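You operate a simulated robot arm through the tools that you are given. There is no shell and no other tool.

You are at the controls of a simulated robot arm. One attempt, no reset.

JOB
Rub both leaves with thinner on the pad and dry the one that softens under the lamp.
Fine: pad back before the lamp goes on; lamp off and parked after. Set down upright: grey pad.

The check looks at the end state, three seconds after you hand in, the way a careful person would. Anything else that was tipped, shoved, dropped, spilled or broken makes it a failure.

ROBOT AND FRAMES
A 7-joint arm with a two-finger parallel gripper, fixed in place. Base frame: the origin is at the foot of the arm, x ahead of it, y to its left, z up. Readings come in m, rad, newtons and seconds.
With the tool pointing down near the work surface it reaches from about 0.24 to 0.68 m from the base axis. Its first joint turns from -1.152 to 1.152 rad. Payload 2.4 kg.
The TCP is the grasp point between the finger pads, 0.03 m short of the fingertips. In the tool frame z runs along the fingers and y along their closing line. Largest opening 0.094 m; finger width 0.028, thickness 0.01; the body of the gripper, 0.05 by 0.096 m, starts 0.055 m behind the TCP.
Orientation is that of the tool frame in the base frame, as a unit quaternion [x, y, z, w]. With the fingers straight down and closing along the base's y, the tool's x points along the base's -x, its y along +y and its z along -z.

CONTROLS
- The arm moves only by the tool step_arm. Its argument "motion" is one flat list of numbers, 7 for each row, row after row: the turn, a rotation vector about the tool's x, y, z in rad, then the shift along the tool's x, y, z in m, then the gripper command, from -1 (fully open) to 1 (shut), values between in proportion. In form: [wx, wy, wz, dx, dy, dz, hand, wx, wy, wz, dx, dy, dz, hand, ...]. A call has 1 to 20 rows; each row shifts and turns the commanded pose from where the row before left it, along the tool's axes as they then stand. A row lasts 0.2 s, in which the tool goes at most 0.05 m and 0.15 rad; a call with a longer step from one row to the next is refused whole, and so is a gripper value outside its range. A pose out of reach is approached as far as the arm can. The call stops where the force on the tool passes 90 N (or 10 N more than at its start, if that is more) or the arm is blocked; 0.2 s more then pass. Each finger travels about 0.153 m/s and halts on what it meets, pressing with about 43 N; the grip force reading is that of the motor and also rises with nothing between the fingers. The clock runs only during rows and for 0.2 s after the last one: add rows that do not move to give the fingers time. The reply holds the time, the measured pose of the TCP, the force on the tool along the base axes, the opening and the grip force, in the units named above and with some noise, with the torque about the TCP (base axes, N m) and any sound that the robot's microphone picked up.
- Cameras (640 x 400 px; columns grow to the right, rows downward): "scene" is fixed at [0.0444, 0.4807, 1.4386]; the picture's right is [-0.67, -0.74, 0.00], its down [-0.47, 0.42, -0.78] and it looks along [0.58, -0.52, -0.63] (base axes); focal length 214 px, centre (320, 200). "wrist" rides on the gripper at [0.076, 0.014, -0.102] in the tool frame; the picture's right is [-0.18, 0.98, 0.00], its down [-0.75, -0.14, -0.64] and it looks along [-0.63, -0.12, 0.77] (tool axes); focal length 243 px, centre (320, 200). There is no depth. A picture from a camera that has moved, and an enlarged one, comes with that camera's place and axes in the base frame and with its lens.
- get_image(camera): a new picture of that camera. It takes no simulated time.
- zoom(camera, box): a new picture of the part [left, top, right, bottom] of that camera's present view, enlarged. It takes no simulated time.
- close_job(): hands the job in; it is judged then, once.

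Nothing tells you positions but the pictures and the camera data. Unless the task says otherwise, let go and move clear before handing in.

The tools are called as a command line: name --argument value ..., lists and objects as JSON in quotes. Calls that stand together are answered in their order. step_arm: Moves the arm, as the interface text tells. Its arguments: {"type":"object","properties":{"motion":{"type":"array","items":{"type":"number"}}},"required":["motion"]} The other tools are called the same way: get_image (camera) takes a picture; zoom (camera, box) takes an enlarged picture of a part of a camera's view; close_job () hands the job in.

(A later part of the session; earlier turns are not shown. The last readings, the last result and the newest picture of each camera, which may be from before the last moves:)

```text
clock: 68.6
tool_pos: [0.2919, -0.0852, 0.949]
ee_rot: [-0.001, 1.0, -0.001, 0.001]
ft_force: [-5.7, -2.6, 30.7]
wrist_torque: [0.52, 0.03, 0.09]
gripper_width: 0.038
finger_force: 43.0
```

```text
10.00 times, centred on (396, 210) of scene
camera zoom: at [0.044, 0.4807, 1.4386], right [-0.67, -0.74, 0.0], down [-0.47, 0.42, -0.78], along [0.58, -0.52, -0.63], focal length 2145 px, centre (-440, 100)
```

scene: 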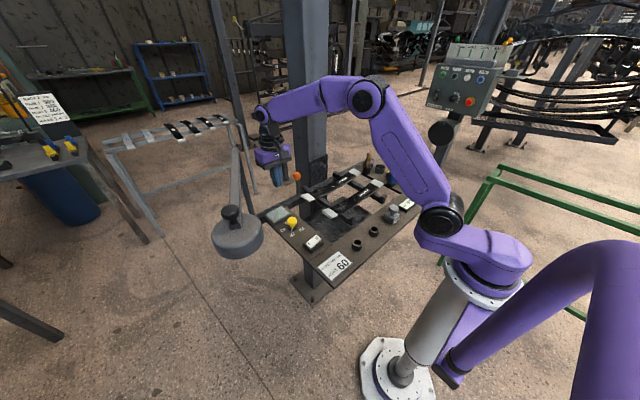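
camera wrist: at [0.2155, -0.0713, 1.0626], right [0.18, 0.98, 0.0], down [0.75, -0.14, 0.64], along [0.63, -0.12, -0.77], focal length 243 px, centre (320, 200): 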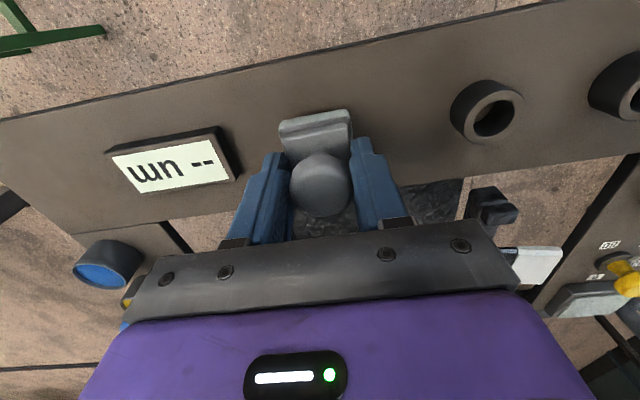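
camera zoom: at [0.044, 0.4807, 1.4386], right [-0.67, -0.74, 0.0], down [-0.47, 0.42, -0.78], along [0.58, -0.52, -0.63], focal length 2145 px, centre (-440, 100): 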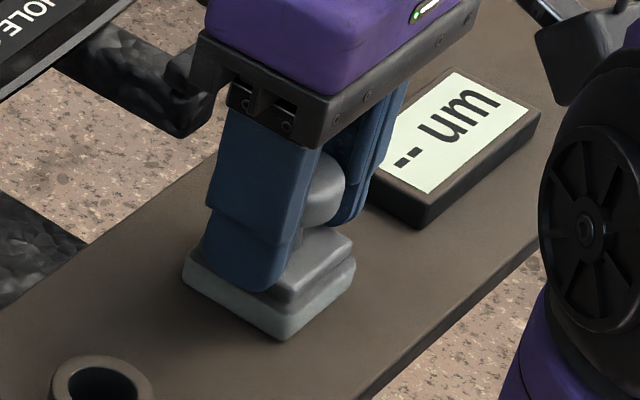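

The pad is on the table at its spot. I'll relieve the pressure, open gently, rise clear and check it.

step_arm --motion '[0, 0, 0, 0, 0, -0.001, 1, 0, 0, 0, 0, 0, 0, 1, 0, 0, 0, 0, 0, 0, 0.1, 0, 0, 0, 0, 0, 0, -0.1, 0, 0, 0, 0, 0, 0, -0.3, 0, 0, 0, 0, 0, 0, -0.3]'

step_arm --motion '[0, 0, 0, 0, 0, -0.01, -0.3, 0, 0, 0, 0, 0, -0.03, -0.3, 0, 0, 0, 0, 0, -0.04, -0.3, 0, 0, 0, 0, 0, -0.04, -0.3, 0, 0, 0, 0, 0, -0.04, -0.3, 0, 0, 0, 0, 0, 0, -0.3]'

zoom --camera "scene" --box '[372, 190, 420, 230]'

get_image --camera "wrist"

zoom --camera "scene" --box '[310, 165, 390, 225]'

```text
clock: 70.0
tool_pos: [0.2921, -0.0847, 0.9493]
ee_rot: [0.0, 1.0, 0.0, -0.001]
ft_force: [0.0, -0.1, 0.6]
wrist_torque: [-0.03, 0.0, 0.01]
gripper_width: 0.061
finger_force: 0.0
```

```text
clock: 71.4
tool_pos: [0.2937, -0.0833, 1.1091]
ee_rot: [-0.001, 1.0, 0.0, 0.0]
ft_force: [-0.5, 0.9, -1.4]
wrist_torque: [0.0, 0.01, -0.01]
gripper_width: 0.0609
finger_force: 0.1
```

```text
10.00 times, centred on (396, 210) of scene
camera zoom: at [0.0444, 0.4807, 1.4386], right [-0.67, -0.74, 0.0], down [-0.47, 0.42, -0.78], along [0.58, -0.52, -0.63], focal length 2145 px, centre (-440, 100)
```

zoom: 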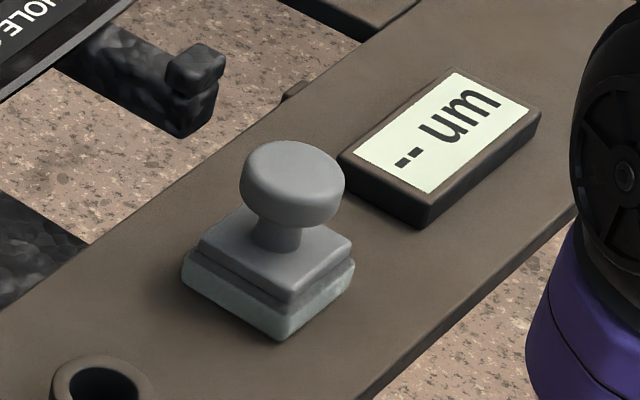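

```text
taken
camera wrist: at [0.2172, -0.0685, 1.2133], right [0.18, 0.98, 0.0], down [0.75, -0.14, 0.64], along [0.63, -0.12, -0.77], focal length 243 px, centre (320, 200)
```

wrist: 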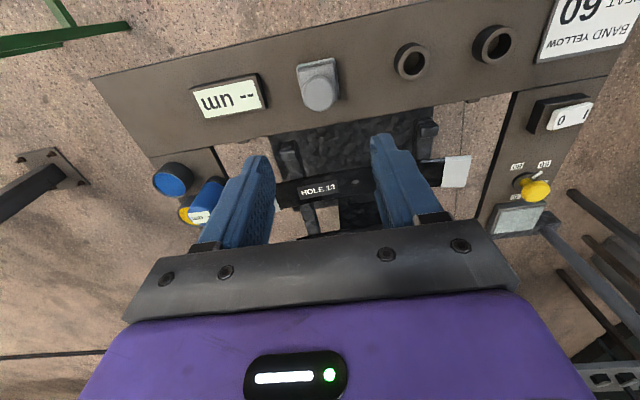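

```text
6.67 times, centred on (350, 195) of scene
camera zoom: at [0.0444, 0.4807, 1.4386], right [-0.67, -0.74, 0.0], down [-0.47, 0.42, -0.78], along [0.58, -0.52, -0.63], focal length 1430 px, centre (120, 233)
```

zoom: 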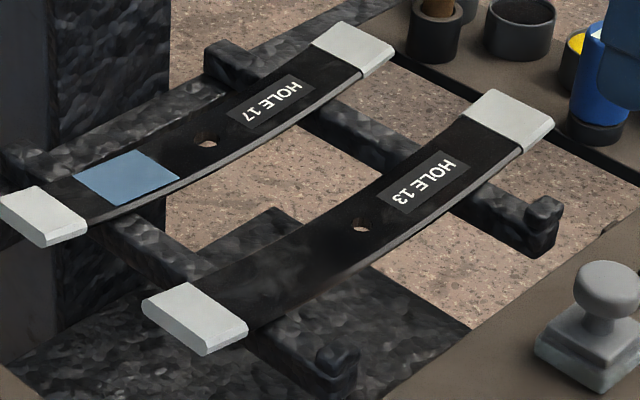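

The pad is back upright at its place, within about 3 mm. Before the lamp, I'll look at the -y end of leaf 13 to see whether I can safely nudge it back those 7 mm.

step_arm --motion '[0, 0, 0, -0.0244, -0.0237, 0, 1, 0, 0, 0, -0.0244, -0.0237, 0, 1, 0, 0, 0, -0.0244, -0.0237, 0, 1, 0, 0, 0, -0.0244, -0.0237, 0, 1, 0, 0, 0, -0.0244, -0.0237, 0, 1, 0, 0, 0, -0.0244, -0.0237, 0, 1, 0, 0, 0, 0, 0, 0, 1]'

get_image --camera "wrist"

zoom --camera "scene" --box '[340, 140, 436, 200]'

```text
clock: 73.0
tool_pos: [0.44, -0.2248, 1.1105]
ee_rot: [0.0, 1.0, -0.001, 0.0]
ft_force: [-1.5, 0.6, 0.9]
wrist_torque: [0.0, -0.02, -0.01]
gripper_width: 0.0
finger_force: 33.1
```

```text
taken
camera wrist: at [0.3629, -0.2102, 1.2132], right [0.18, 0.98, 0.0], down [0.75, -0.14, 0.64], along [0.63, -0.12, -0.77], focal length 243 px, centre (320, 200)
```

wrist: 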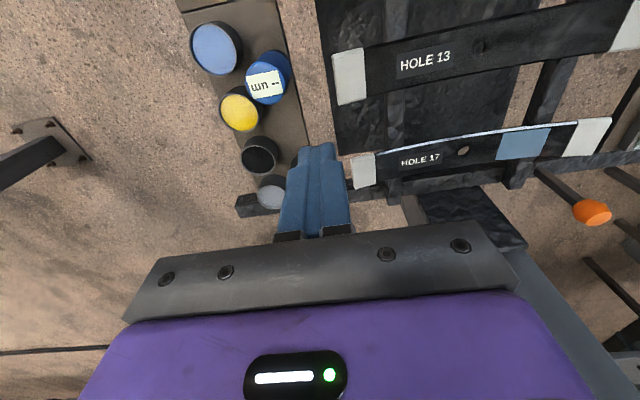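

```text
6.67 times, centred on (388, 170) of scene
camera zoom: at [0.0445, 0.4807, 1.4386], right [-0.67, -0.74, 0.0], down [-0.47, 0.42, -0.78], along [0.58, -0.52, -0.63], focal length 1430 px, centre (-133, 400)
```

zoom: 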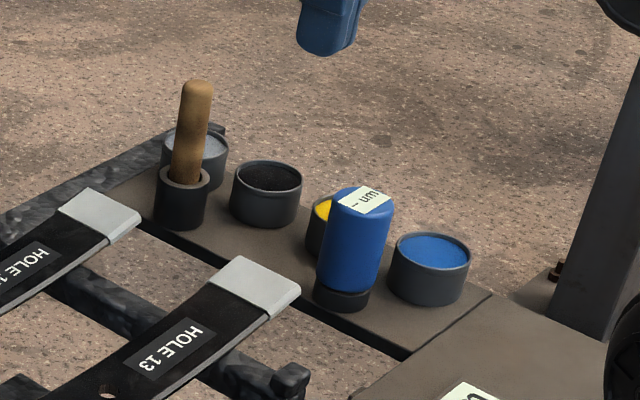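

zoom --camera "wrist" --box '[180, 10, 420, 210]'

```text
2.00 times, centred on (300, 110) of wrist
camera zoom: at [0.3629, -0.2102, 1.2132], right [0.18, 0.98, 0.0], down [0.75, -0.14, 0.64], along [0.63, -0.12, -0.77], focal length 485 px, centre (360, 380)
```

zoom: 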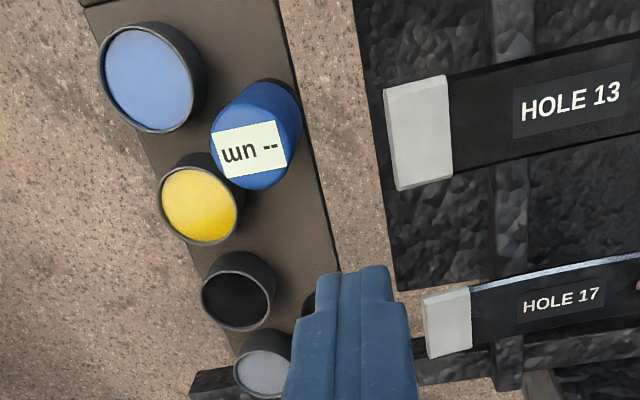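

There's a ~45 mm gap between leaf 13's end (y≈-0.208) and the panel edge, and the gauge bottle is clear of it in x. I'll lower the closed fingers into that gap in stages.

step_arm --motion '[0, 0, 0, -0.004, -0.004, 0, 1, 0, 0, 0, 0, 0, 0.03, 1, 0, 0, 0, 0, 0, 0.03, 1, 0, 0, 0, 0, 0, 0.03, 1, 0, 0, 0, 0, 0, 0.02, 1, 0, 0, 0, 0, 0, 0, 1]'

zoom --camera "scene" --box '[356, 155, 420, 195]'

zoom --camera "wrist" --box '[200, 80, 440, 230]'

```text
clock: 74.4
tool_pos: [0.4411, -0.2288, 0.9993]
ee_rot: [0.002, 1.0, 0.0, 0.0]
ft_force: [-0.1, -0.2, 0.2]
wrist_torque: [0.01, -0.01, -0.01]
gripper_width: 0.0
finger_force: 32.3
```

```text
10.00 times, centred on (388, 175) of scene
camera zoom: at [0.0444, 0.4807, 1.4386], right [-0.67, -0.74, 0.0], down [-0.47, 0.42, -0.78], along [0.58, -0.52, -0.63], focal length 2145 px, centre (-360, 450)
```

zoom: 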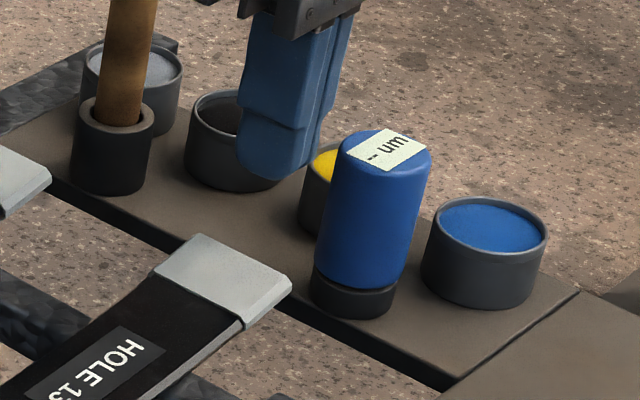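

```text
2.67 times, centred on (320, 155) of wrist
camera zoom: at [0.3657, -0.2148, 1.1019], right [0.18, 0.98, 0.0], down [0.75, -0.14, 0.64], along [0.63, -0.12, -0.77], focal length 647 px, centre (320, 320)
```

zoom: 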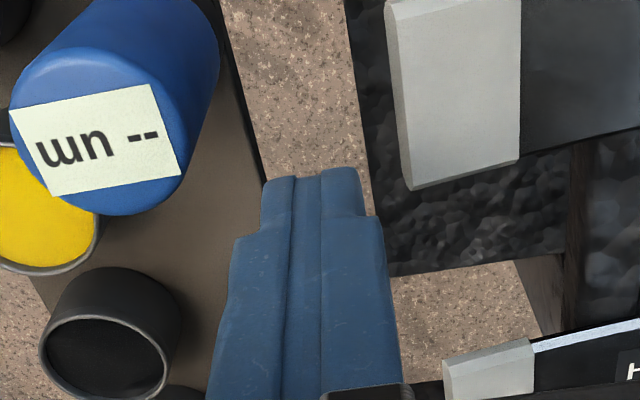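

The finger tip is in the clear, about 11 mm short of the leaf's end. I'll lower to leaf height and creep towards +y.

step_arm --motion '[0, 0, 0, 0, 0, 0.02, 1, 0, 0, 0, 0, 0, 0.021, 1, 0, 0, 0, 0, 0.004, 0, 1, 0, 0, 0, 0, 0.003, 0, 1, 0, 0, 0, 0, 0, 0, 1]'

zoom --camera "scene" --box '[356, 155, 420, 195]'

zoom --camera "wrist" --box '[200, 80, 440, 230]'

```text
clock: 75.6
tool_pos: [0.4423, -0.2234, 0.9586]
ee_rot: [0.0, 1.0, 0.0, 0.001]
ft_force: [-0.2, -0.2, 0.5]
wrist_torque: [0.01, 0.01, 0.02]
gripper_width: 0.0
finger_force: 33.5
```

```text
10.00 times, centred on (388, 175) of scene
camera zoom: at [0.0444, 0.4807, 1.4386], right [-0.67, -0.74, 0.0], down [-0.47, 0.42, -0.78], along [0.58, -0.52, -0.63], focal length 2145 px, centre (-360, 450)
```

zoom: 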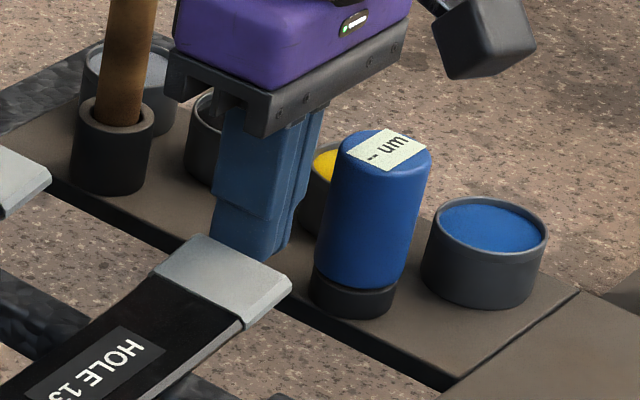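

```text
2.67 times, centred on (320, 155) of wrist
camera zoom: at [0.366, -0.2089, 1.0616], right [0.18, 0.98, 0.0], down [0.75, -0.14, 0.64], along [0.63, -0.12, -0.77], focal length 647 px, centre (320, 320)
```

zoom: 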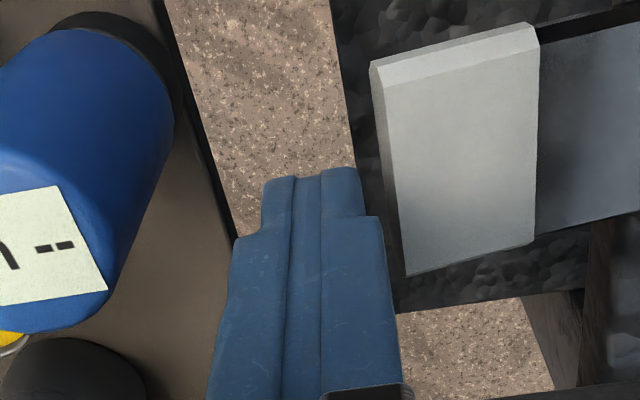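

Gap is now ~5 mm. I'll advance in 2 mm steps, watching the force for contact.

step_arm --motion '[0, 0, 0, 0, 0.002, 0, 1, 0, 0, 0, 0, 0.002, 0, 1, 0, 0, 0, 0, 0, 0, 1]'

step_arm --motion '[0, 0, 0, 0, 0.002, 0, 1, 0, 0, 0, 0, 0, 0, 1]'

zoom --camera "scene" --box '[310, 165, 390, 225]'

```text
clock: 76.4
tool_pos: [0.4433, -0.2194, 0.9596]
ee_rot: [0.0, 1.0, 0.0, 0.0]
ft_force: [-0.3, -0.4, -0.6]
wrist_torque: [-0.01, 0.03, -0.02]
gripper_width: 0.0
finger_force: 32.5
```

```text
clock: 77.0
tool_pos: [0.4432, -0.2178, 0.9597]
ee_rot: [0.0, 1.0, -0.001, 0.0]
ft_force: [-0.3, 0.0, 0.4]
wrist_torque: [0.02, 0.01, 0.01]
gripper_width: 0.0
finger_force: 33.0
```

```text
6.67 times, centred on (350, 195) of scene
camera zoom: at [0.0444, 0.4807, 1.4386], right [-0.67, -0.74, 0.0], down [-0.47, 0.42, -0.78], along [0.58, -0.52, -0.63], focal length 1430 px, centre (120, 233)
```

zoom: 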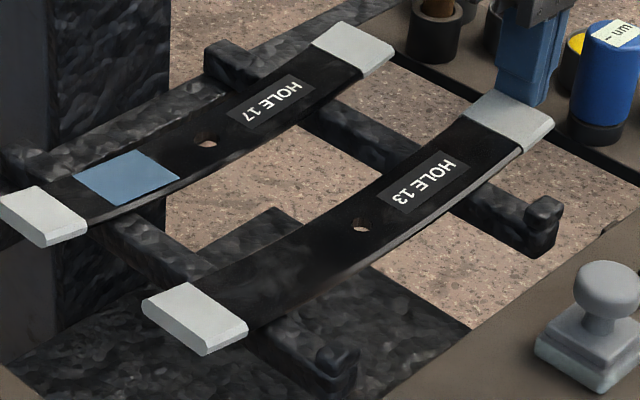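

step_arm --motion '[0, 0, 0, 0, 0.002, 0, 1, 0, 0, 0, 0, 0, 0, 1]'

```text
clock: 77.6
tool_pos: [0.4427, -0.2167, 0.9588]
ee_rot: [0.001, 1.0, 0.0, 0.0]
ft_force: [0.0, -2.8, -0.5]
wrist_torque: [-0.06, 0.04, -0.07]
gripper_width: 0.0
finger_force: 33.3
```

Contact (2.8 N) at TCP y≈-0.216. I'll push 3 mm and look.

step_arm --motion '[0, 0, 0, 0, 0.0015, 0, 1, 0, 0, 0, 0, 0.0015, 0, 1, 0, 0, 0, 0, 0, 0, 1]'

zoom --camera "scene" --box '[310, 165, 390, 225]'

```text
clock: 78.4
tool_pos: [0.4431, -0.216, 0.9586]
ee_rot: [0.001, 1.0, -0.001, 0.002]
ft_force: [0.6, -22.5, -1.6]
wrist_torque: [-0.6, -0.03, 0.27]
gripper_width: 0.0
finger_force: 33.7
```

```text
6.67 times, centred on (350, 195) of scene
camera zoom: at [0.0445, 0.4801, 1.4388], right [-0.67, -0.74, 0.0], down [-0.47, 0.42, -0.78], along [0.58, -0.52, -0.63], focal length 1430 px, centre (120, 233)
```

zoom: 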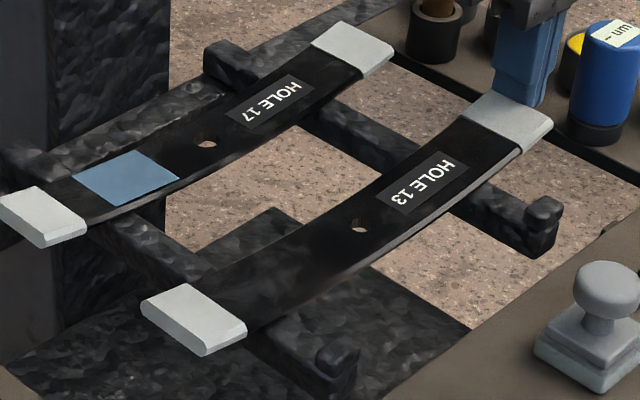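

Leaf 13 is still stuck at 22 N. I'll increase in small steps to break its friction gently.

step_arm --motion '[0, 0, 0, 0, 0.001, 0, 1, 0, 0, 0, 0, 0, 0, 1]'

```text
clock: 79.0
tool_pos: [0.4427, -0.2147, 0.9593]
ee_rot: [0.001, 1.0, -0.002, 0.002]
ft_force: [1.4, -32.9, -1.6]
wrist_torque: [-0.88, -0.04, 0.39]
gripper_width: 0.0001
finger_force: 32.3
```

step_arm --motion '[0, 0, 0, 0, 0.001, 0, 1, 0, 0, 0, 0, 0, 0, 1]'

zoom --camera "scene" --box '[310, 165, 390, 225]'

```text
clock: 79.6
tool_pos: [0.4429, -0.215, 0.9593]
ee_rot: [0.001, 1.0, -0.002, 0.002]
ft_force: [0.6, -34.7, 0.1]
wrist_torque: [-0.93, -0.03, 0.44]
gripper_width: 0.0
finger_force: 32.9
```

```text
6.67 times, centred on (350, 195) of scene
camera zoom: at [0.0445, 0.4798, 1.4389], right [-0.67, -0.74, 0.0], down [-0.47, 0.42, -0.78], along [0.58, -0.52, -0.63], focal length 1430 px, centre (120, 233)
```

zoom: 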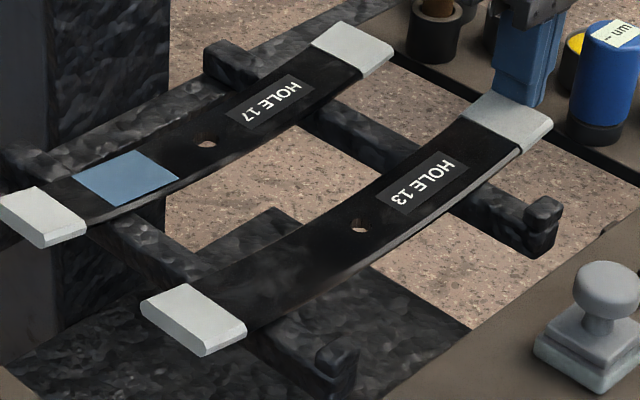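

It seems to be starting to slide at about 34 N. I'll continue in small steps.

step_arm --motion '[0, 0, 0, 0, 0.001, 0, 1, 0, 0, 0, 0, 0.001, 0, 1, 0, 0, 0, 0, 0, 0, 1]'

zoom --camera "scene" --box '[310, 165, 390, 225]'

```text
clock: 80.4
tool_pos: [0.4425, -0.2146, 0.9598]
ee_rot: [0.002, 1.0, -0.004, 0.003]
ft_force: [2.0, -40.5, -1.5]
wrist_torque: [-1.1, -0.1, 0.54]
gripper_width: 0.0
finger_force: 32.4
```

```text
6.67 times, centred on (350, 195) of scene
camera zoom: at [0.0445, 0.4796, 1.439], right [-0.67, -0.74, 0.0], down [-0.47, 0.42, -0.78], along [0.58, -0.52, -0.63], focal length 1430 px, centre (120, 233)
```

zoom: 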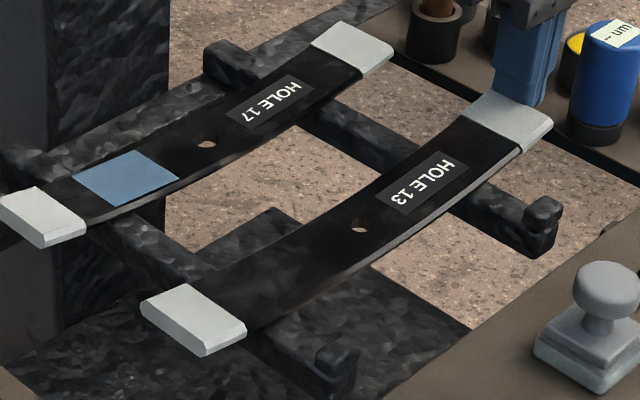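

At 40 N the leaf still isn't sliding. I'll look closely at the contact before doing anything more.

zoom --camera "wrist" --box '[200, 80, 440, 230]'

zoom --camera "scene" --box '[366, 165, 406, 190]'

zoom --camera "scene" --box '[322, 195, 370, 225]'

```text
2.67 times, centred on (320, 155) of wrist
camera zoom: at [0.3656, -0.1991, 1.0616], right [0.19, 0.98, -0.01], down [0.75, -0.14, 0.65], along [0.64, -0.13, -0.76], focal length 647 px, centre (320, 320)
```

zoom: 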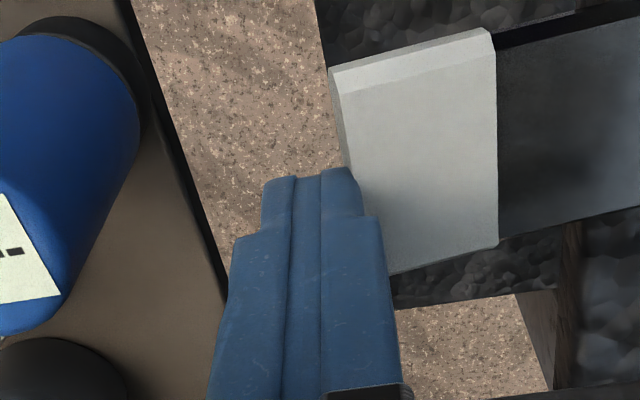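

```text
16.00 times, centred on (386, 178) of scene
camera zoom: at [0.0445, 0.4796, 1.439], right [-0.67, -0.74, 0.0], down [-0.47, 0.42, -0.78], along [0.58, -0.52, -0.63], focal length 3432 px, centre (-736, 560)
```

zoom: 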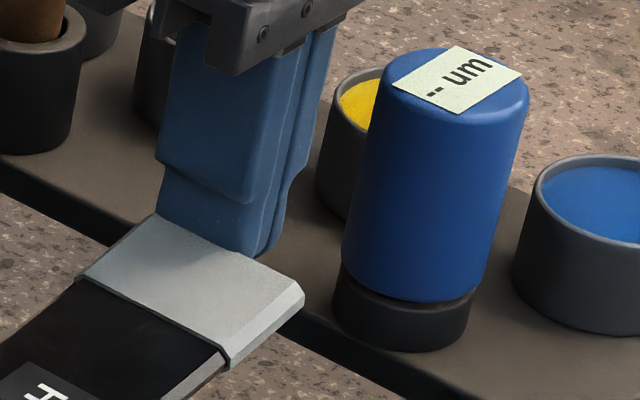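

```text
13.33 times, centred on (346, 210) of scene
camera zoom: at [0.0445, 0.4796, 1.439], right [-0.67, -0.74, 0.0], down [-0.47, 0.42, -0.78], along [0.58, -0.52, -0.63], focal length 2860 px, centre (-27, 67)
```

zoom: 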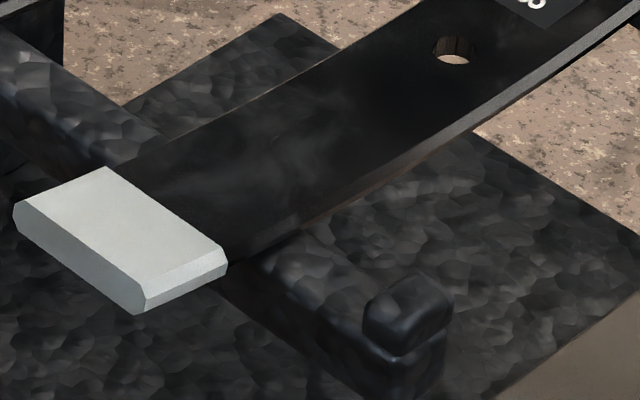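

The finger is properly flat against the leaf's end, nothing else touched. I'll push a little more, step by step, staying well below the limit.

step_arm --motion '[0, 0, 0, 0, 0.001, 0, 1, 0, 0, 0, 0, 0, 0, 1, 0, 0, 0, 0, 0, 0, 1]'

zoom --camera "scene" --box '[310, 165, 390, 225]'

```text
clock: 81.2
tool_pos: [0.4433, -0.216, 0.9591]
ee_rot: [0.003, 1.0, -0.004, 0.004]
ft_force: [0.4, -43.8, -1.4]
wrist_torque: [-1.21, -0.01, 0.57]
gripper_width: 0.0
finger_force: 32.4
```

```text
6.67 times, centred on (350, 195) of scene
camera zoom: at [0.0445, 0.4795, 1.439], right [-0.67, -0.74, 0.0], down [-0.47, 0.42, -0.78], along [0.58, -0.52, -0.63], focal length 1430 px, centre (120, 233)
```

zoom: 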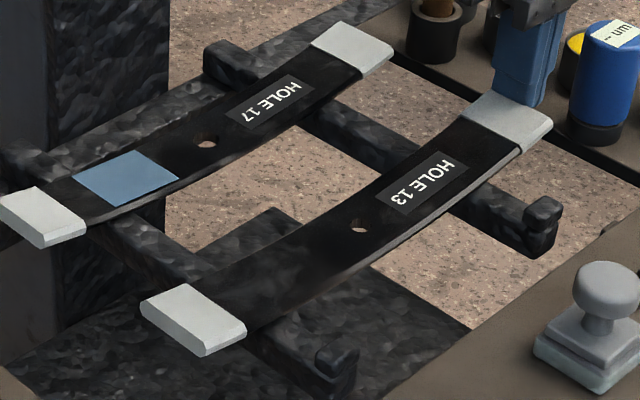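

step_arm --motion '[0, 0, 0, 0, 0.001, 0, 1, 0, 0, 0, 0, 0.001, 0, 1, 0, 0, 0, 0, 0, 0, 1]'

zoom --camera "scene" --box '[310, 165, 390, 225]'

```text
clock: 82.0
tool_pos: [0.4425, -0.2151, 0.9586]
ee_rot: [0.004, 1.0, -0.005, 0.003]
ft_force: [-0.6, -49.6, -0.1]
wrist_torque: [-1.3, 0.04, 0.61]
gripper_width: 0.0
finger_force: 33.0
```

```text
6.67 times, centred on (350, 195) of scene
camera zoom: at [0.0444, 0.4794, 1.439], right [-0.67, -0.74, 0.0], down [-0.47, 0.42, -0.78], along [0.58, -0.52, -0.63], focal length 1430 px, centre (120, 233)
```

zoom: 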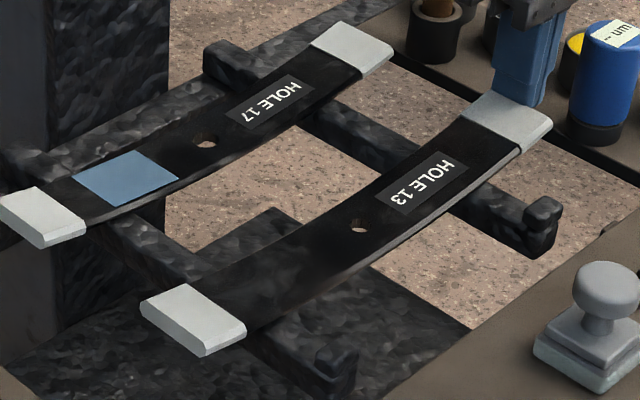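

Still stuck at 50 N. I'll allow a little more, up to about 60–65 N, then stop if it doesn't move.

step_arm --motion '[0, 0, 0, 0, 0.001, 0, 1, 0, 0, 0, 0, 0.001, 0, 1, 0, 0, 0, 0, 0, 0, 1]'

zoom --camera "scene" --box '[310, 165, 390, 225]'

```text
clock: 82.8
tool_pos: [0.4429, -0.214, 0.9593]
ee_rot: [0.004, 1.0, -0.005, 0.004]
ft_force: [-0.4, -54.4, 0.4]
wrist_torque: [-1.43, 0.0, 0.68]
gripper_width: 0.0
finger_force: 33.0
```

```text
6.67 times, centred on (350, 195) of scene
camera zoom: at [0.0444, 0.4793, 1.4391], right [-0.67, -0.74, 0.0], down [-0.47, 0.42, -0.78], along [0.58, -0.52, -0.63], focal length 1430 px, centre (120, 233)
```

zoom: 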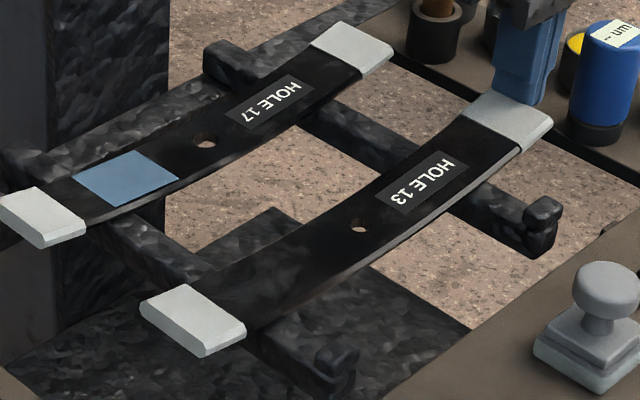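

It won't move at a reasonable force, and forcing it further isn't sensible. I'll back off gradually, rise out of the gap and re-check everything around.

step_arm --motion '[0, 0, 0, 0, -0.004, 0, 1, 0, 0, 0, 0, -0.004, 0, 1, 0, 0, 0, 0, -0.004, 0, 1, 0, 0, 0, 0, -0.004, 0, 1, 0, 0, 0, 0, -0.004, 0, 1, 0, 0, 0, 0, 0, 0, 1]'

step_arm --motion '[0, 0, 0, 0, 0, -0.02, 1, 0, 0, 0, 0, 0, -0.03, 1, 0, 0, 0, 0, 0, -0.04, 1, 0, 0, 0, 0, 0, -0.04, 1, 0, 0, 0, 0, 0, -0.04, 1, 0, 0, 0, 0, 0, 0, 1]'

zoom --camera "scene" --box '[310, 165, 390, 225]'

zoom --camera "scene" --box '[300, 150, 420, 225]'

```text
clock: 84.2
tool_pos: [0.4433, -0.2238, 0.9587]
ee_rot: [0.0, 1.0, 0.001, -0.001]
ft_force: [-0.2, -0.8, -0.5]
wrist_torque: [0.0, -0.02, 0.03]
gripper_width: 0.0002
finger_force: 32.8
```

```text
clock: 85.6
tool_pos: [0.4424, -0.2237, 1.1276]
ee_rot: [0.0, 1.0, -0.001, -0.001]
ft_force: [-0.3, -0.2, 0.3]
wrist_torque: [0.01, -0.02, 0.01]
gripper_width: 0.0
finger_force: 32.3
```

```text
6.67 times, centred on (350, 195) of scene
camera zoom: at [0.0444, 0.4807, 1.4386], right [-0.67, -0.74, 0.0], down [-0.47, 0.42, -0.78], along [0.58, -0.52, -0.63], focal length 1430 px, centre (120, 233)
```

zoom: 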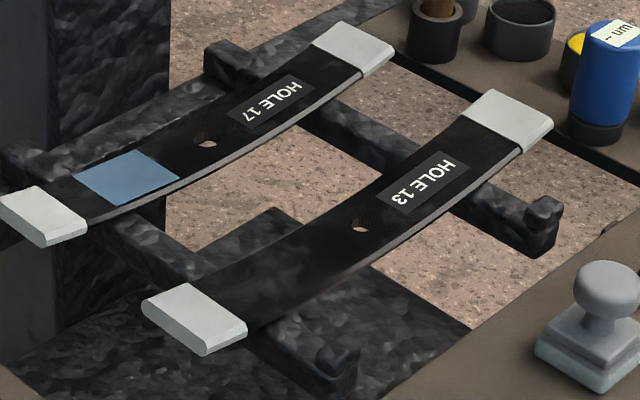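

```text
5.33 times, centred on (360, 188) of scene
camera zoom: at [0.0444, 0.4807, 1.4386], right [-0.67, -0.74, 0.0], down [-0.47, 0.42, -0.78], along [0.58, -0.52, -0.63], focal length 1144 px, centre (107, 267)
```

zoom: 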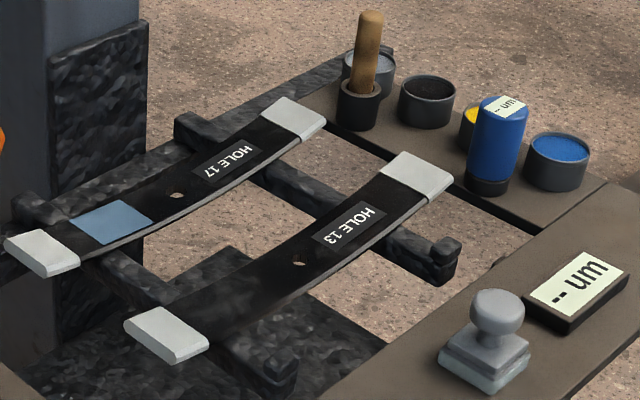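

Leaf 13 stays where it is, about 7 mm from its start, still seated on its bars; everything else nearby is undisturbed. Now the lamp: I'll rise and move towards its knob for a close look.

step_arm --motion '[0, 0, 0, 0.0125, 0.036, -0.013, 1, 0, 0, 0, 0.0125, 0.036, -0.013, 1, 0, 0, 0, 0.0125, 0.036, -0.013, 1, 0, 0, 0, 0.0125, 0.036, -0.013, 1, 0, 0, 0, 0.0125, 0.036, -0.013, 1, 0, 0, 0, 0.0125, 0.036, -0.013, -1, 0, 0, 0, 0.0125, 0.036, -0.013, -1, 0, 0, 0, 0.0125, 0.036, -0.013, -1, 0, 0, 0, 0.0125, 0.036, -0.013, -1, 0, 0, 0, 0, 0, 0, -1]'

step_arm --motion '[0, 0, 0.1, 0, 0.02, -0.002, -1, 0, 0, 0.1, 0, 0.02, -0.002, -1, 0, 0, 0.1, 0, 0.02, 0, -1, 0, 0, 0.1, 0, 0.02, 0, -1, 0, 0, 0, 0, 0, 0, -1]'

get_image --camera "wrist"

get_image --camera "scene"

```text
clock: 87.8
tool_pos: [0.3305, 0.0992, 1.2471]
ee_rot: [0.0, 1.0, 0.0, 0.0]
ft_force: [-0.2, -0.3, -0.1]
wrist_torque: [0.02, 0.01, -0.02]
gripper_width: 0.0941
finger_force: 0.0
```

```text
clock: 89.0
tool_pos: [0.3425, 0.1775, 1.2495]
ee_rot: [0.2, 0.98, 0.0, -0.001]
ft_force: [-0.1, 0.0, -0.2]
wrist_torque: [0.02, 0.01, 0.03]
gripper_width: 0.0941
finger_force: 0.0
```

```text
taken
camera wrist: at [0.2786, 0.2215, 1.3528], right [0.55, 0.83, 0.0], down [0.64, -0.42, 0.64], along [0.53, -0.36, -0.77], focal length 243 px, centre (320, 200)
```

wrist: 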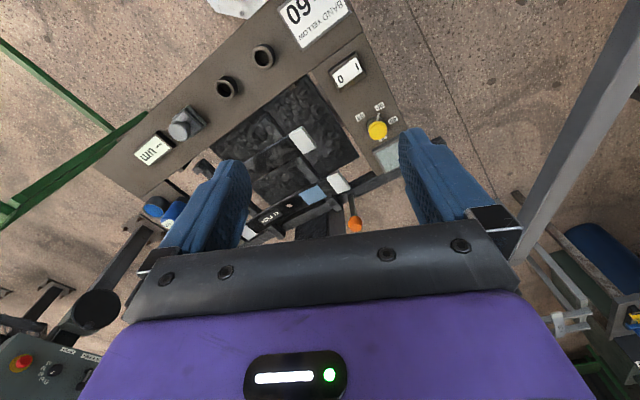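

```text
taken
```

scene: 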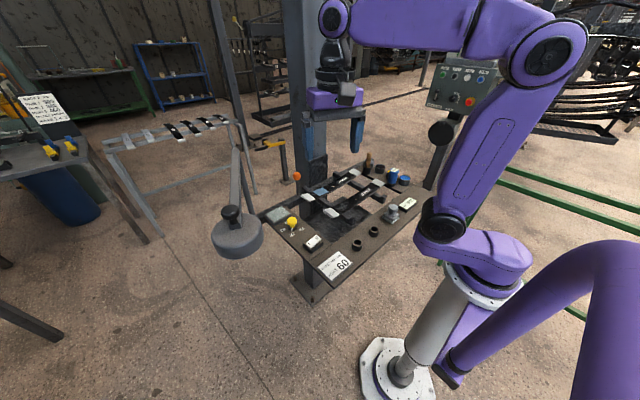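

The camera faces away from the lamp in this orientation, so I'll use the scene camera. I'll move towards a point above the knob in two stages.

step_arm --motion '[0, 0, 0, 0.01405, 0.0365, -0.002, -1, 0, 0, 0, 0.01405, 0.0365, -0.002, -1, 0, 0, 0, 0.01405, 0.0365, -0.002, -1, 0, 0, 0, 0.007, 0.018, -0.002, -1, 0, 0, 0, 0, 0, 0, -1]'

zoom --camera "scene" --box '[170, 100, 330, 270]'

```text
clock: 90.2
tool_pos: [0.3458, 0.3145, 1.2575]
ee_rot: [0.198, 0.98, 0.0, 0.0]
ft_force: [-0.3, 0.2, -0.1]
wrist_torque: [-0.03, 0.0, -0.01]
gripper_width: 0.0942
finger_force: 0.1
```

```text
2.35 times, centred on (250, 185) of scene
camera zoom: at [0.0444, 0.4807, 1.4386], right [-0.67, -0.74, 0.0], down [-0.47, 0.42, -0.78], along [0.58, -0.52, -0.63], focal length 505 px, centre (485, 235)
```

zoom: 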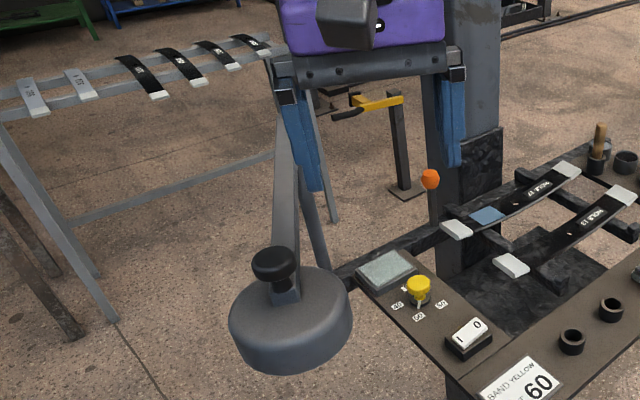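

Projection matches the view, and the finger tips are above the bar. I'll continue to directly above the knob.

step_arm --motion '[0, 0, 0, 0.0113, 0.0305, 0, -1, 0, 0, 0, 0.0113, 0.0305, 0, -1, 0, 0, 0, 0.0113, 0.0305, 0, -1, 0, 0, 0, 0, 0, 0, -1]'

zoom --camera "scene" --box '[170, 130, 298, 270]'

get_image --camera "wrist"

```text
clock: 91.2
tool_pos: [0.3486, 0.4112, 1.2584]
ee_rot: [0.199, 0.98, 0.0, 0.0]
ft_force: [-1.2, -0.7, -0.1]
wrist_torque: [-0.01, 0.01, -0.03]
gripper_width: 0.0941
finger_force: 0.1
```

```text
2.86 times, centred on (234, 200) of scene
camera zoom: at [0.0444, 0.4807, 1.4386], right [-0.67, -0.74, 0.0], down [-0.47, 0.42, -0.78], along [0.58, -0.52, -0.63], focal length 613 px, centre (566, 200)
```

zoom: 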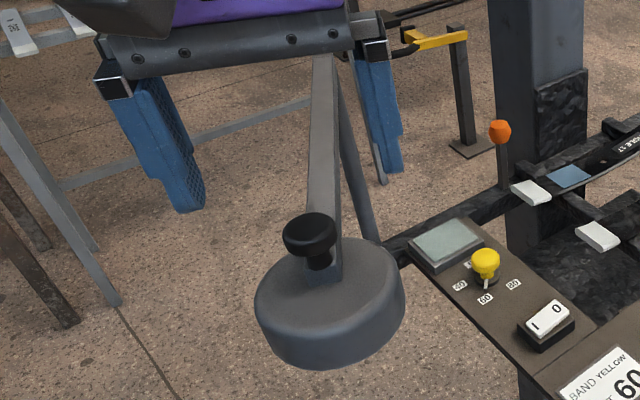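

```text
taken
camera wrist: at [0.2838, 0.4549, 1.3617], right [0.55, 0.83, 0.0], down [0.64, -0.42, 0.64], along [0.53, -0.36, -0.77], focal length 243 px, centre (320, 200)
```

wrist: 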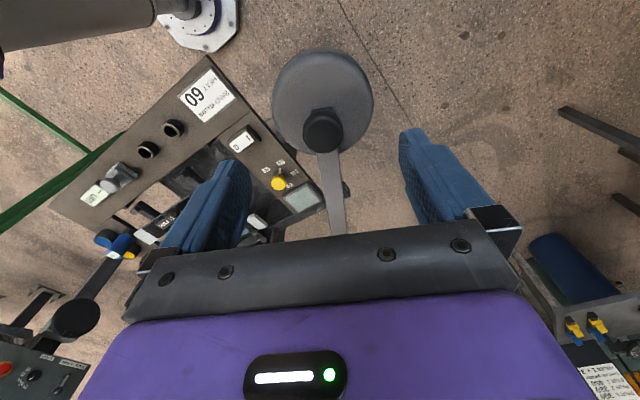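

Now the wrist camera sees the lamp and its knob between the fingers. I'll enlarge to refine the knob position.

zoom --camera "wrist" --box '[240, 40, 400, 240]'

zoom --camera "scene" --box '[210, 190, 260, 225]'

```text
2.00 times, centred on (320, 140) of wrist
camera zoom: at [0.2838, 0.4549, 1.3617], right [0.55, 0.83, 0.0], down [0.64, -0.42, 0.64], along [0.53, -0.36, -0.77], focal length 485 px, centre (320, 320)
```

zoom: 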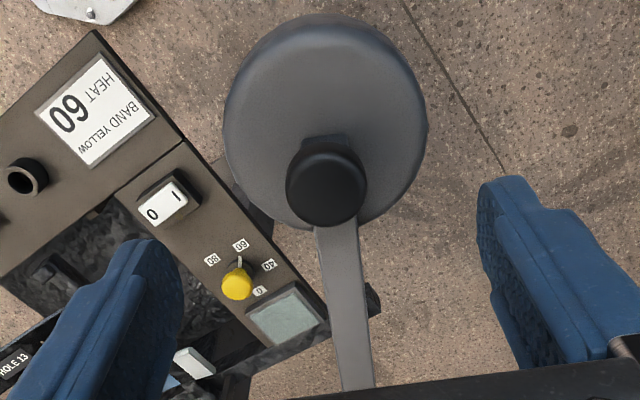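

```text
11.43 times, centred on (235, 208) of scene
camera zoom: at [0.0444, 0.4807, 1.4386], right [-0.67, -0.74, 0.0], down [-0.47, 0.42, -0.78], along [0.58, -0.52, -0.63], focal length 2451 px, centre (1291, 114)
```

zoom: 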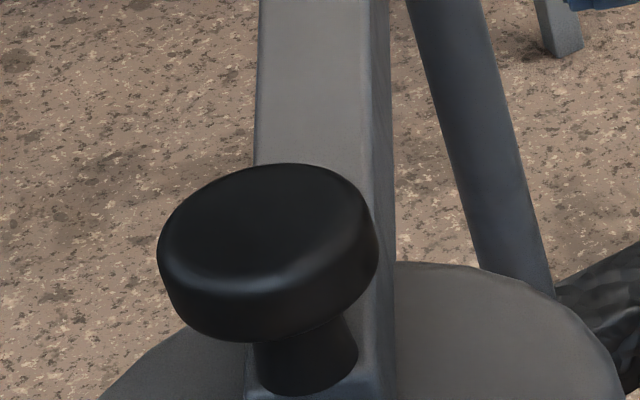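

The knob is at (0.350, 0.412, ~1.188), and the TCP is within 1 mm of that. I'll descend so that the fingers straddle the knob and the bar.

step_arm --motion '[0, 0, 0, 0, 0.001, 0.025, -1, 0, 0, 0, 0, 0, 0.025, -1, 0, 0, 0, 0, 0, 0.012, -1, 0, 0, 0, 0, 0, 0, -1]'

zoom --camera "scene" --box '[180, 150, 290, 250]'

zoom --camera "wrist" --box '[200, 60, 440, 230]'

```text
clock: 92.2
tool_pos: [0.351, 0.4146, 1.1941]
ee_rot: [0.2, 0.98, 0.0, 0.0]
ft_force: [-0.1, 0.4, -0.7]
wrist_torque: [-0.02, -0.01, -0.02]
gripper_width: 0.0943
finger_force: 0.0
```

```text
4.00 times, centred on (235, 200) of scene
camera zoom: at [0.0444, 0.4807, 1.4386], right [-0.67, -0.74, 0.0], down [-0.47, 0.42, -0.78], along [0.58, -0.52, -0.63], focal length 858 px, centre (660, 200)
```

zoom: 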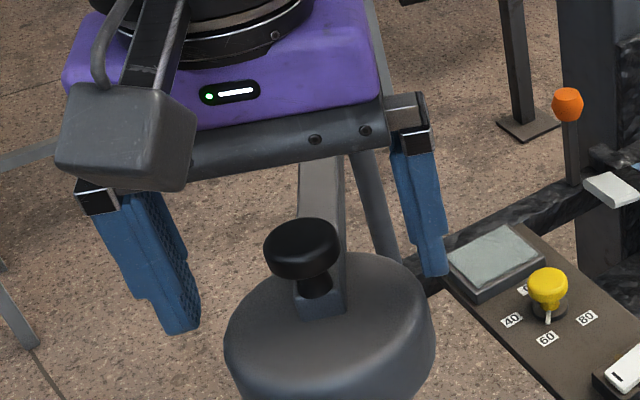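

```text
2.35 times, centred on (320, 145) of wrist
camera zoom: at [0.286, 0.4576, 1.2981], right [0.55, 0.83, 0.0], down [0.64, -0.42, 0.64], along [0.54, -0.35, -0.77], focal length 571 px, centre (320, 329)
```

zoom: 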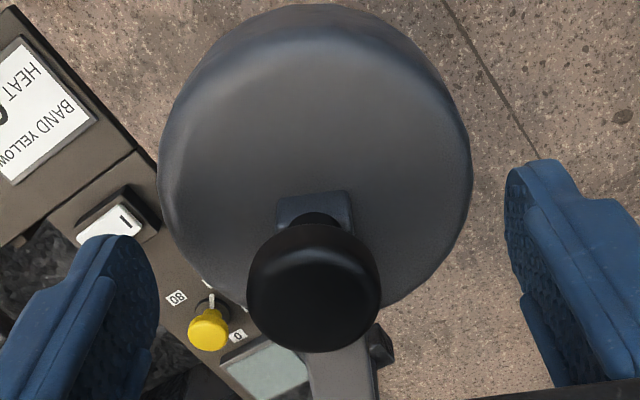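

The knob is centred between the fingers, with no contact. I'll lower 4 mm more and close.

step_arm --motion '[0, 0, 0, 0, 0, 0.004, -1, 0, 0, 0, 0, 0, 0, -0.5, 0, 0, 0, 0, 0, 0, 0, 0, 0, 0, 0, 0, 0, 0.4, 0, 0, 0, 0, 0, 0, 1, 0, 0, 0, 0, 0, 0, 1]'

zoom --camera "scene" --box '[180, 150, 290, 250]'

```text
clock: 93.6
tool_pos: [0.3495, 0.4129, 1.1915]
ee_rot: [0.199, 0.98, -0.001, 0.0]
ft_force: [-3.9, -6.3, -0.9]
wrist_torque: [-0.11, -0.01, 0.07]
gripper_width: 0.0292
finger_force: 45.0
```

```text
4.00 times, centred on (235, 200) of scene
camera zoom: at [0.0443, 0.4805, 1.4386], right [-0.67, -0.74, 0.0], down [-0.47, 0.42, -0.78], along [0.58, -0.52, -0.63], focal length 858 px, centre (660, 200)
```

zoom: 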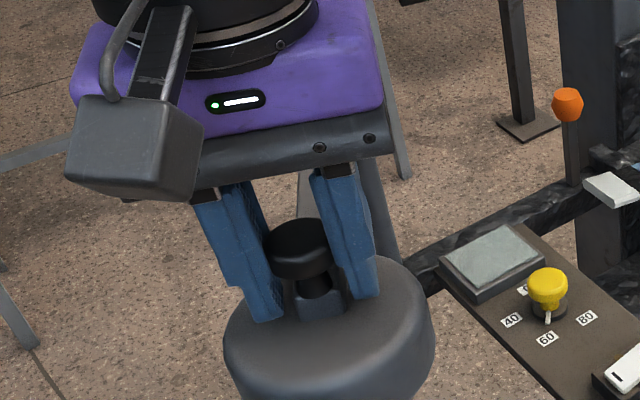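

The knob is held. I'll loosen to a loose cage around it, so only the tangential direction is constrained, then begin swinging the lamp along its arc and check after the first section.

step_arm --motion '[0, 0, 0, 0, 0, 0, 0.2, 0, 0, 0, 0, 0, 0, 0.2, 0, 0, -0.03, -0.00013, -0.0088, 0, 0.2, 0, 0, -0.06, -0.000527, -0.01757, 0, 0.2, 0, 0, -0.06, -0.000527, -0.01757, 0, 0.2, 0, 0, -0.06, -0.000527, -0.01757, 0, 0.2, 0, 0, -0.03, -0.00013, -0.0088, 0, 0.2]'

zoom --camera "scene" --box '[180, 130, 308, 270]'

zoom --camera "wrist" --box '[200, 60, 440, 230]'

```text
clock: 95.2
tool_pos: [0.3311, 0.346, 1.19]
ee_rot: [0.079, 0.997, 0.001, 0.0]
ft_force: [-0.5, 0.3, -0.1]
wrist_torque: [0.04, -0.02, -0.03]
gripper_width: 0.0377
finger_force: 0.1
```

```text
2.86 times, centred on (244, 200) of scene
camera zoom: at [0.0444, 0.4807, 1.4386], right [-0.67, -0.74, 0.0], down [-0.47, 0.42, -0.78], along [0.58, -0.52, -0.63], focal length 613 px, centre (537, 200)
```

zoom: 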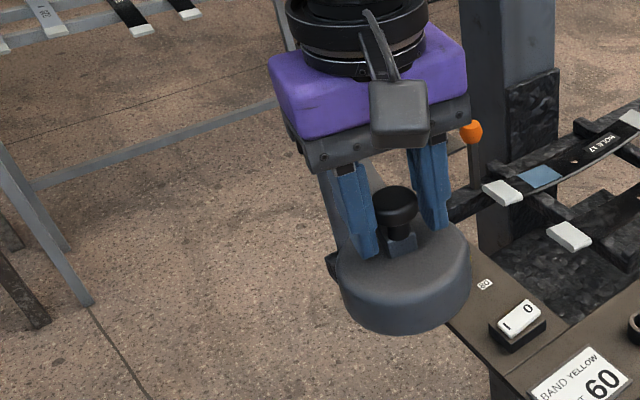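

```text
2.35 times, centred on (320, 145) of wrist
camera zoom: at [0.2587, 0.3732, 1.2941], right [0.34, 0.94, 0.0], down [0.72, -0.26, 0.64], along [0.6, -0.22, -0.77], focal length 571 px, centre (320, 329)
```

zoom: 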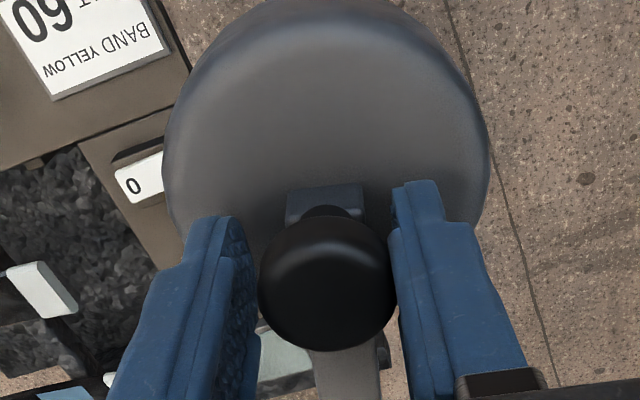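

The lamp follows smoothly. I'll continue the arc towards leaf 17 in two sections.

step_arm --motion '[0, 0, -0.03, -0.00013, -0.0088, 0, 0.2, 0, 0, -0.06, -0.000527, -0.01757, 0, 0.2, 0, 0, -0.06, -0.000527, -0.01757, 0, 0.2, 0, 0, -0.06, -0.000527, -0.01757, 0, 0.2, 0, 0, -0.06, -0.000527, -0.01757, 0, 0.2, 0, 0, -0.06, -0.000527, -0.01757, 0, 0.2, 0, 0, -0.06, -0.000527, -0.01757, 0, 0.2, 0, 0, -0.06, -0.000527, -0.01757, 0, 0.2, 0, 0, -0.06, -0.000527, -0.01757, 0, 0.2, 0, 0, -0.06, -0.000527, -0.01757, 0, 0.2, 0, 0, -0.06, -0.000527, -0.01757, 0, 0.2, 0, 0, -0.06, -0.000527, -0.01757, 0, 0.2, 0, 0, -0.03, -0.00013, -0.0088, 0, 0.2]'

get_image --camera "scene"

zoom --camera "wrist" --box '[200, 60, 440, 230]'

```text
clock: 98.0
tool_pos: [0.3707, 0.1441, 1.1913]
ee_rot: [-0.278, 0.961, 0.0, 0.0]
ft_force: [0.2, -0.1, -1.0]
wrist_torque: [0.02, -0.03, 0.03]
gripper_width: 0.0378
finger_force: 0.2
```

```text
taken
```

scene: 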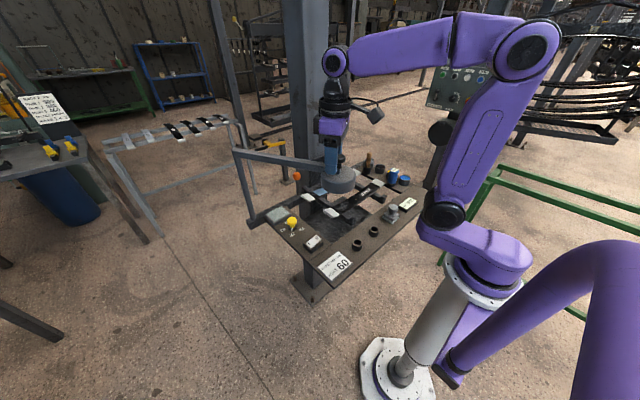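

```text
2.35 times, centred on (320, 145) of wrist
camera zoom: at [0.2997, 0.1156, 1.2943], right [-0.37, 0.93, 0.0], down [0.71, 0.28, 0.64], along [0.6, 0.24, -0.77], focal length 571 px, centre (320, 329)
```

zoom: 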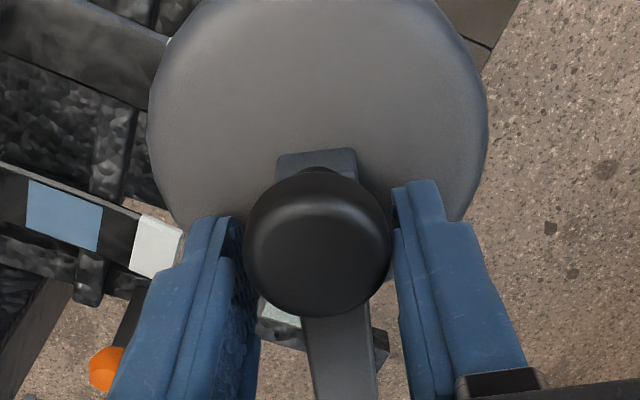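

The knob has drifted outward in the cage, so the true radius is a bit larger: pivot near (0.628, 0.288), radius about 0.305. I'll look at the lamp from both views to locate its centre before continuing.

zoom --camera "scene" --box '[230, 130, 390, 230]'

zoom --camera "wrist" --box '[160, 0, 480, 220]'

```text
4.00 times, centred on (310, 180) of scene
camera zoom: at [0.0444, 0.4807, 1.4386], right [-0.67, -0.74, 0.0], down [-0.47, 0.42, -0.78], along [0.58, -0.52, -0.63], focal length 858 px, centre (360, 280)
```

zoom: 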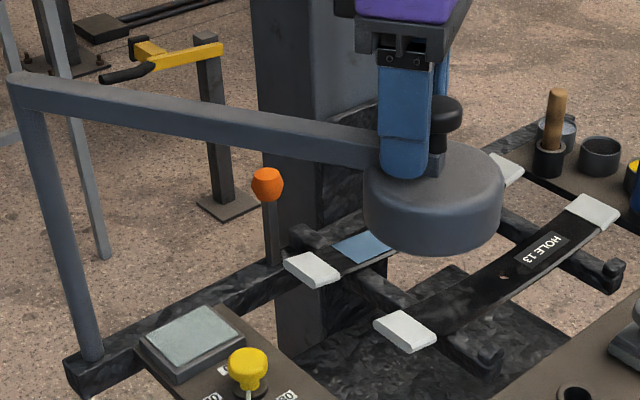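

```text
1.82 times, centred on (320, 110) of wrist
camera zoom: at [0.2997, 0.1156, 1.2943], right [-0.37, 0.93, 0.0], down [0.71, 0.28, 0.64], along [0.6, 0.24, -0.77], focal length 441 px, centre (320, 364)
```

zoom: 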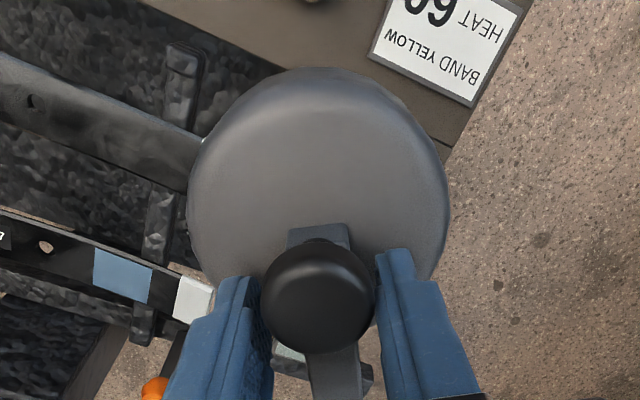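

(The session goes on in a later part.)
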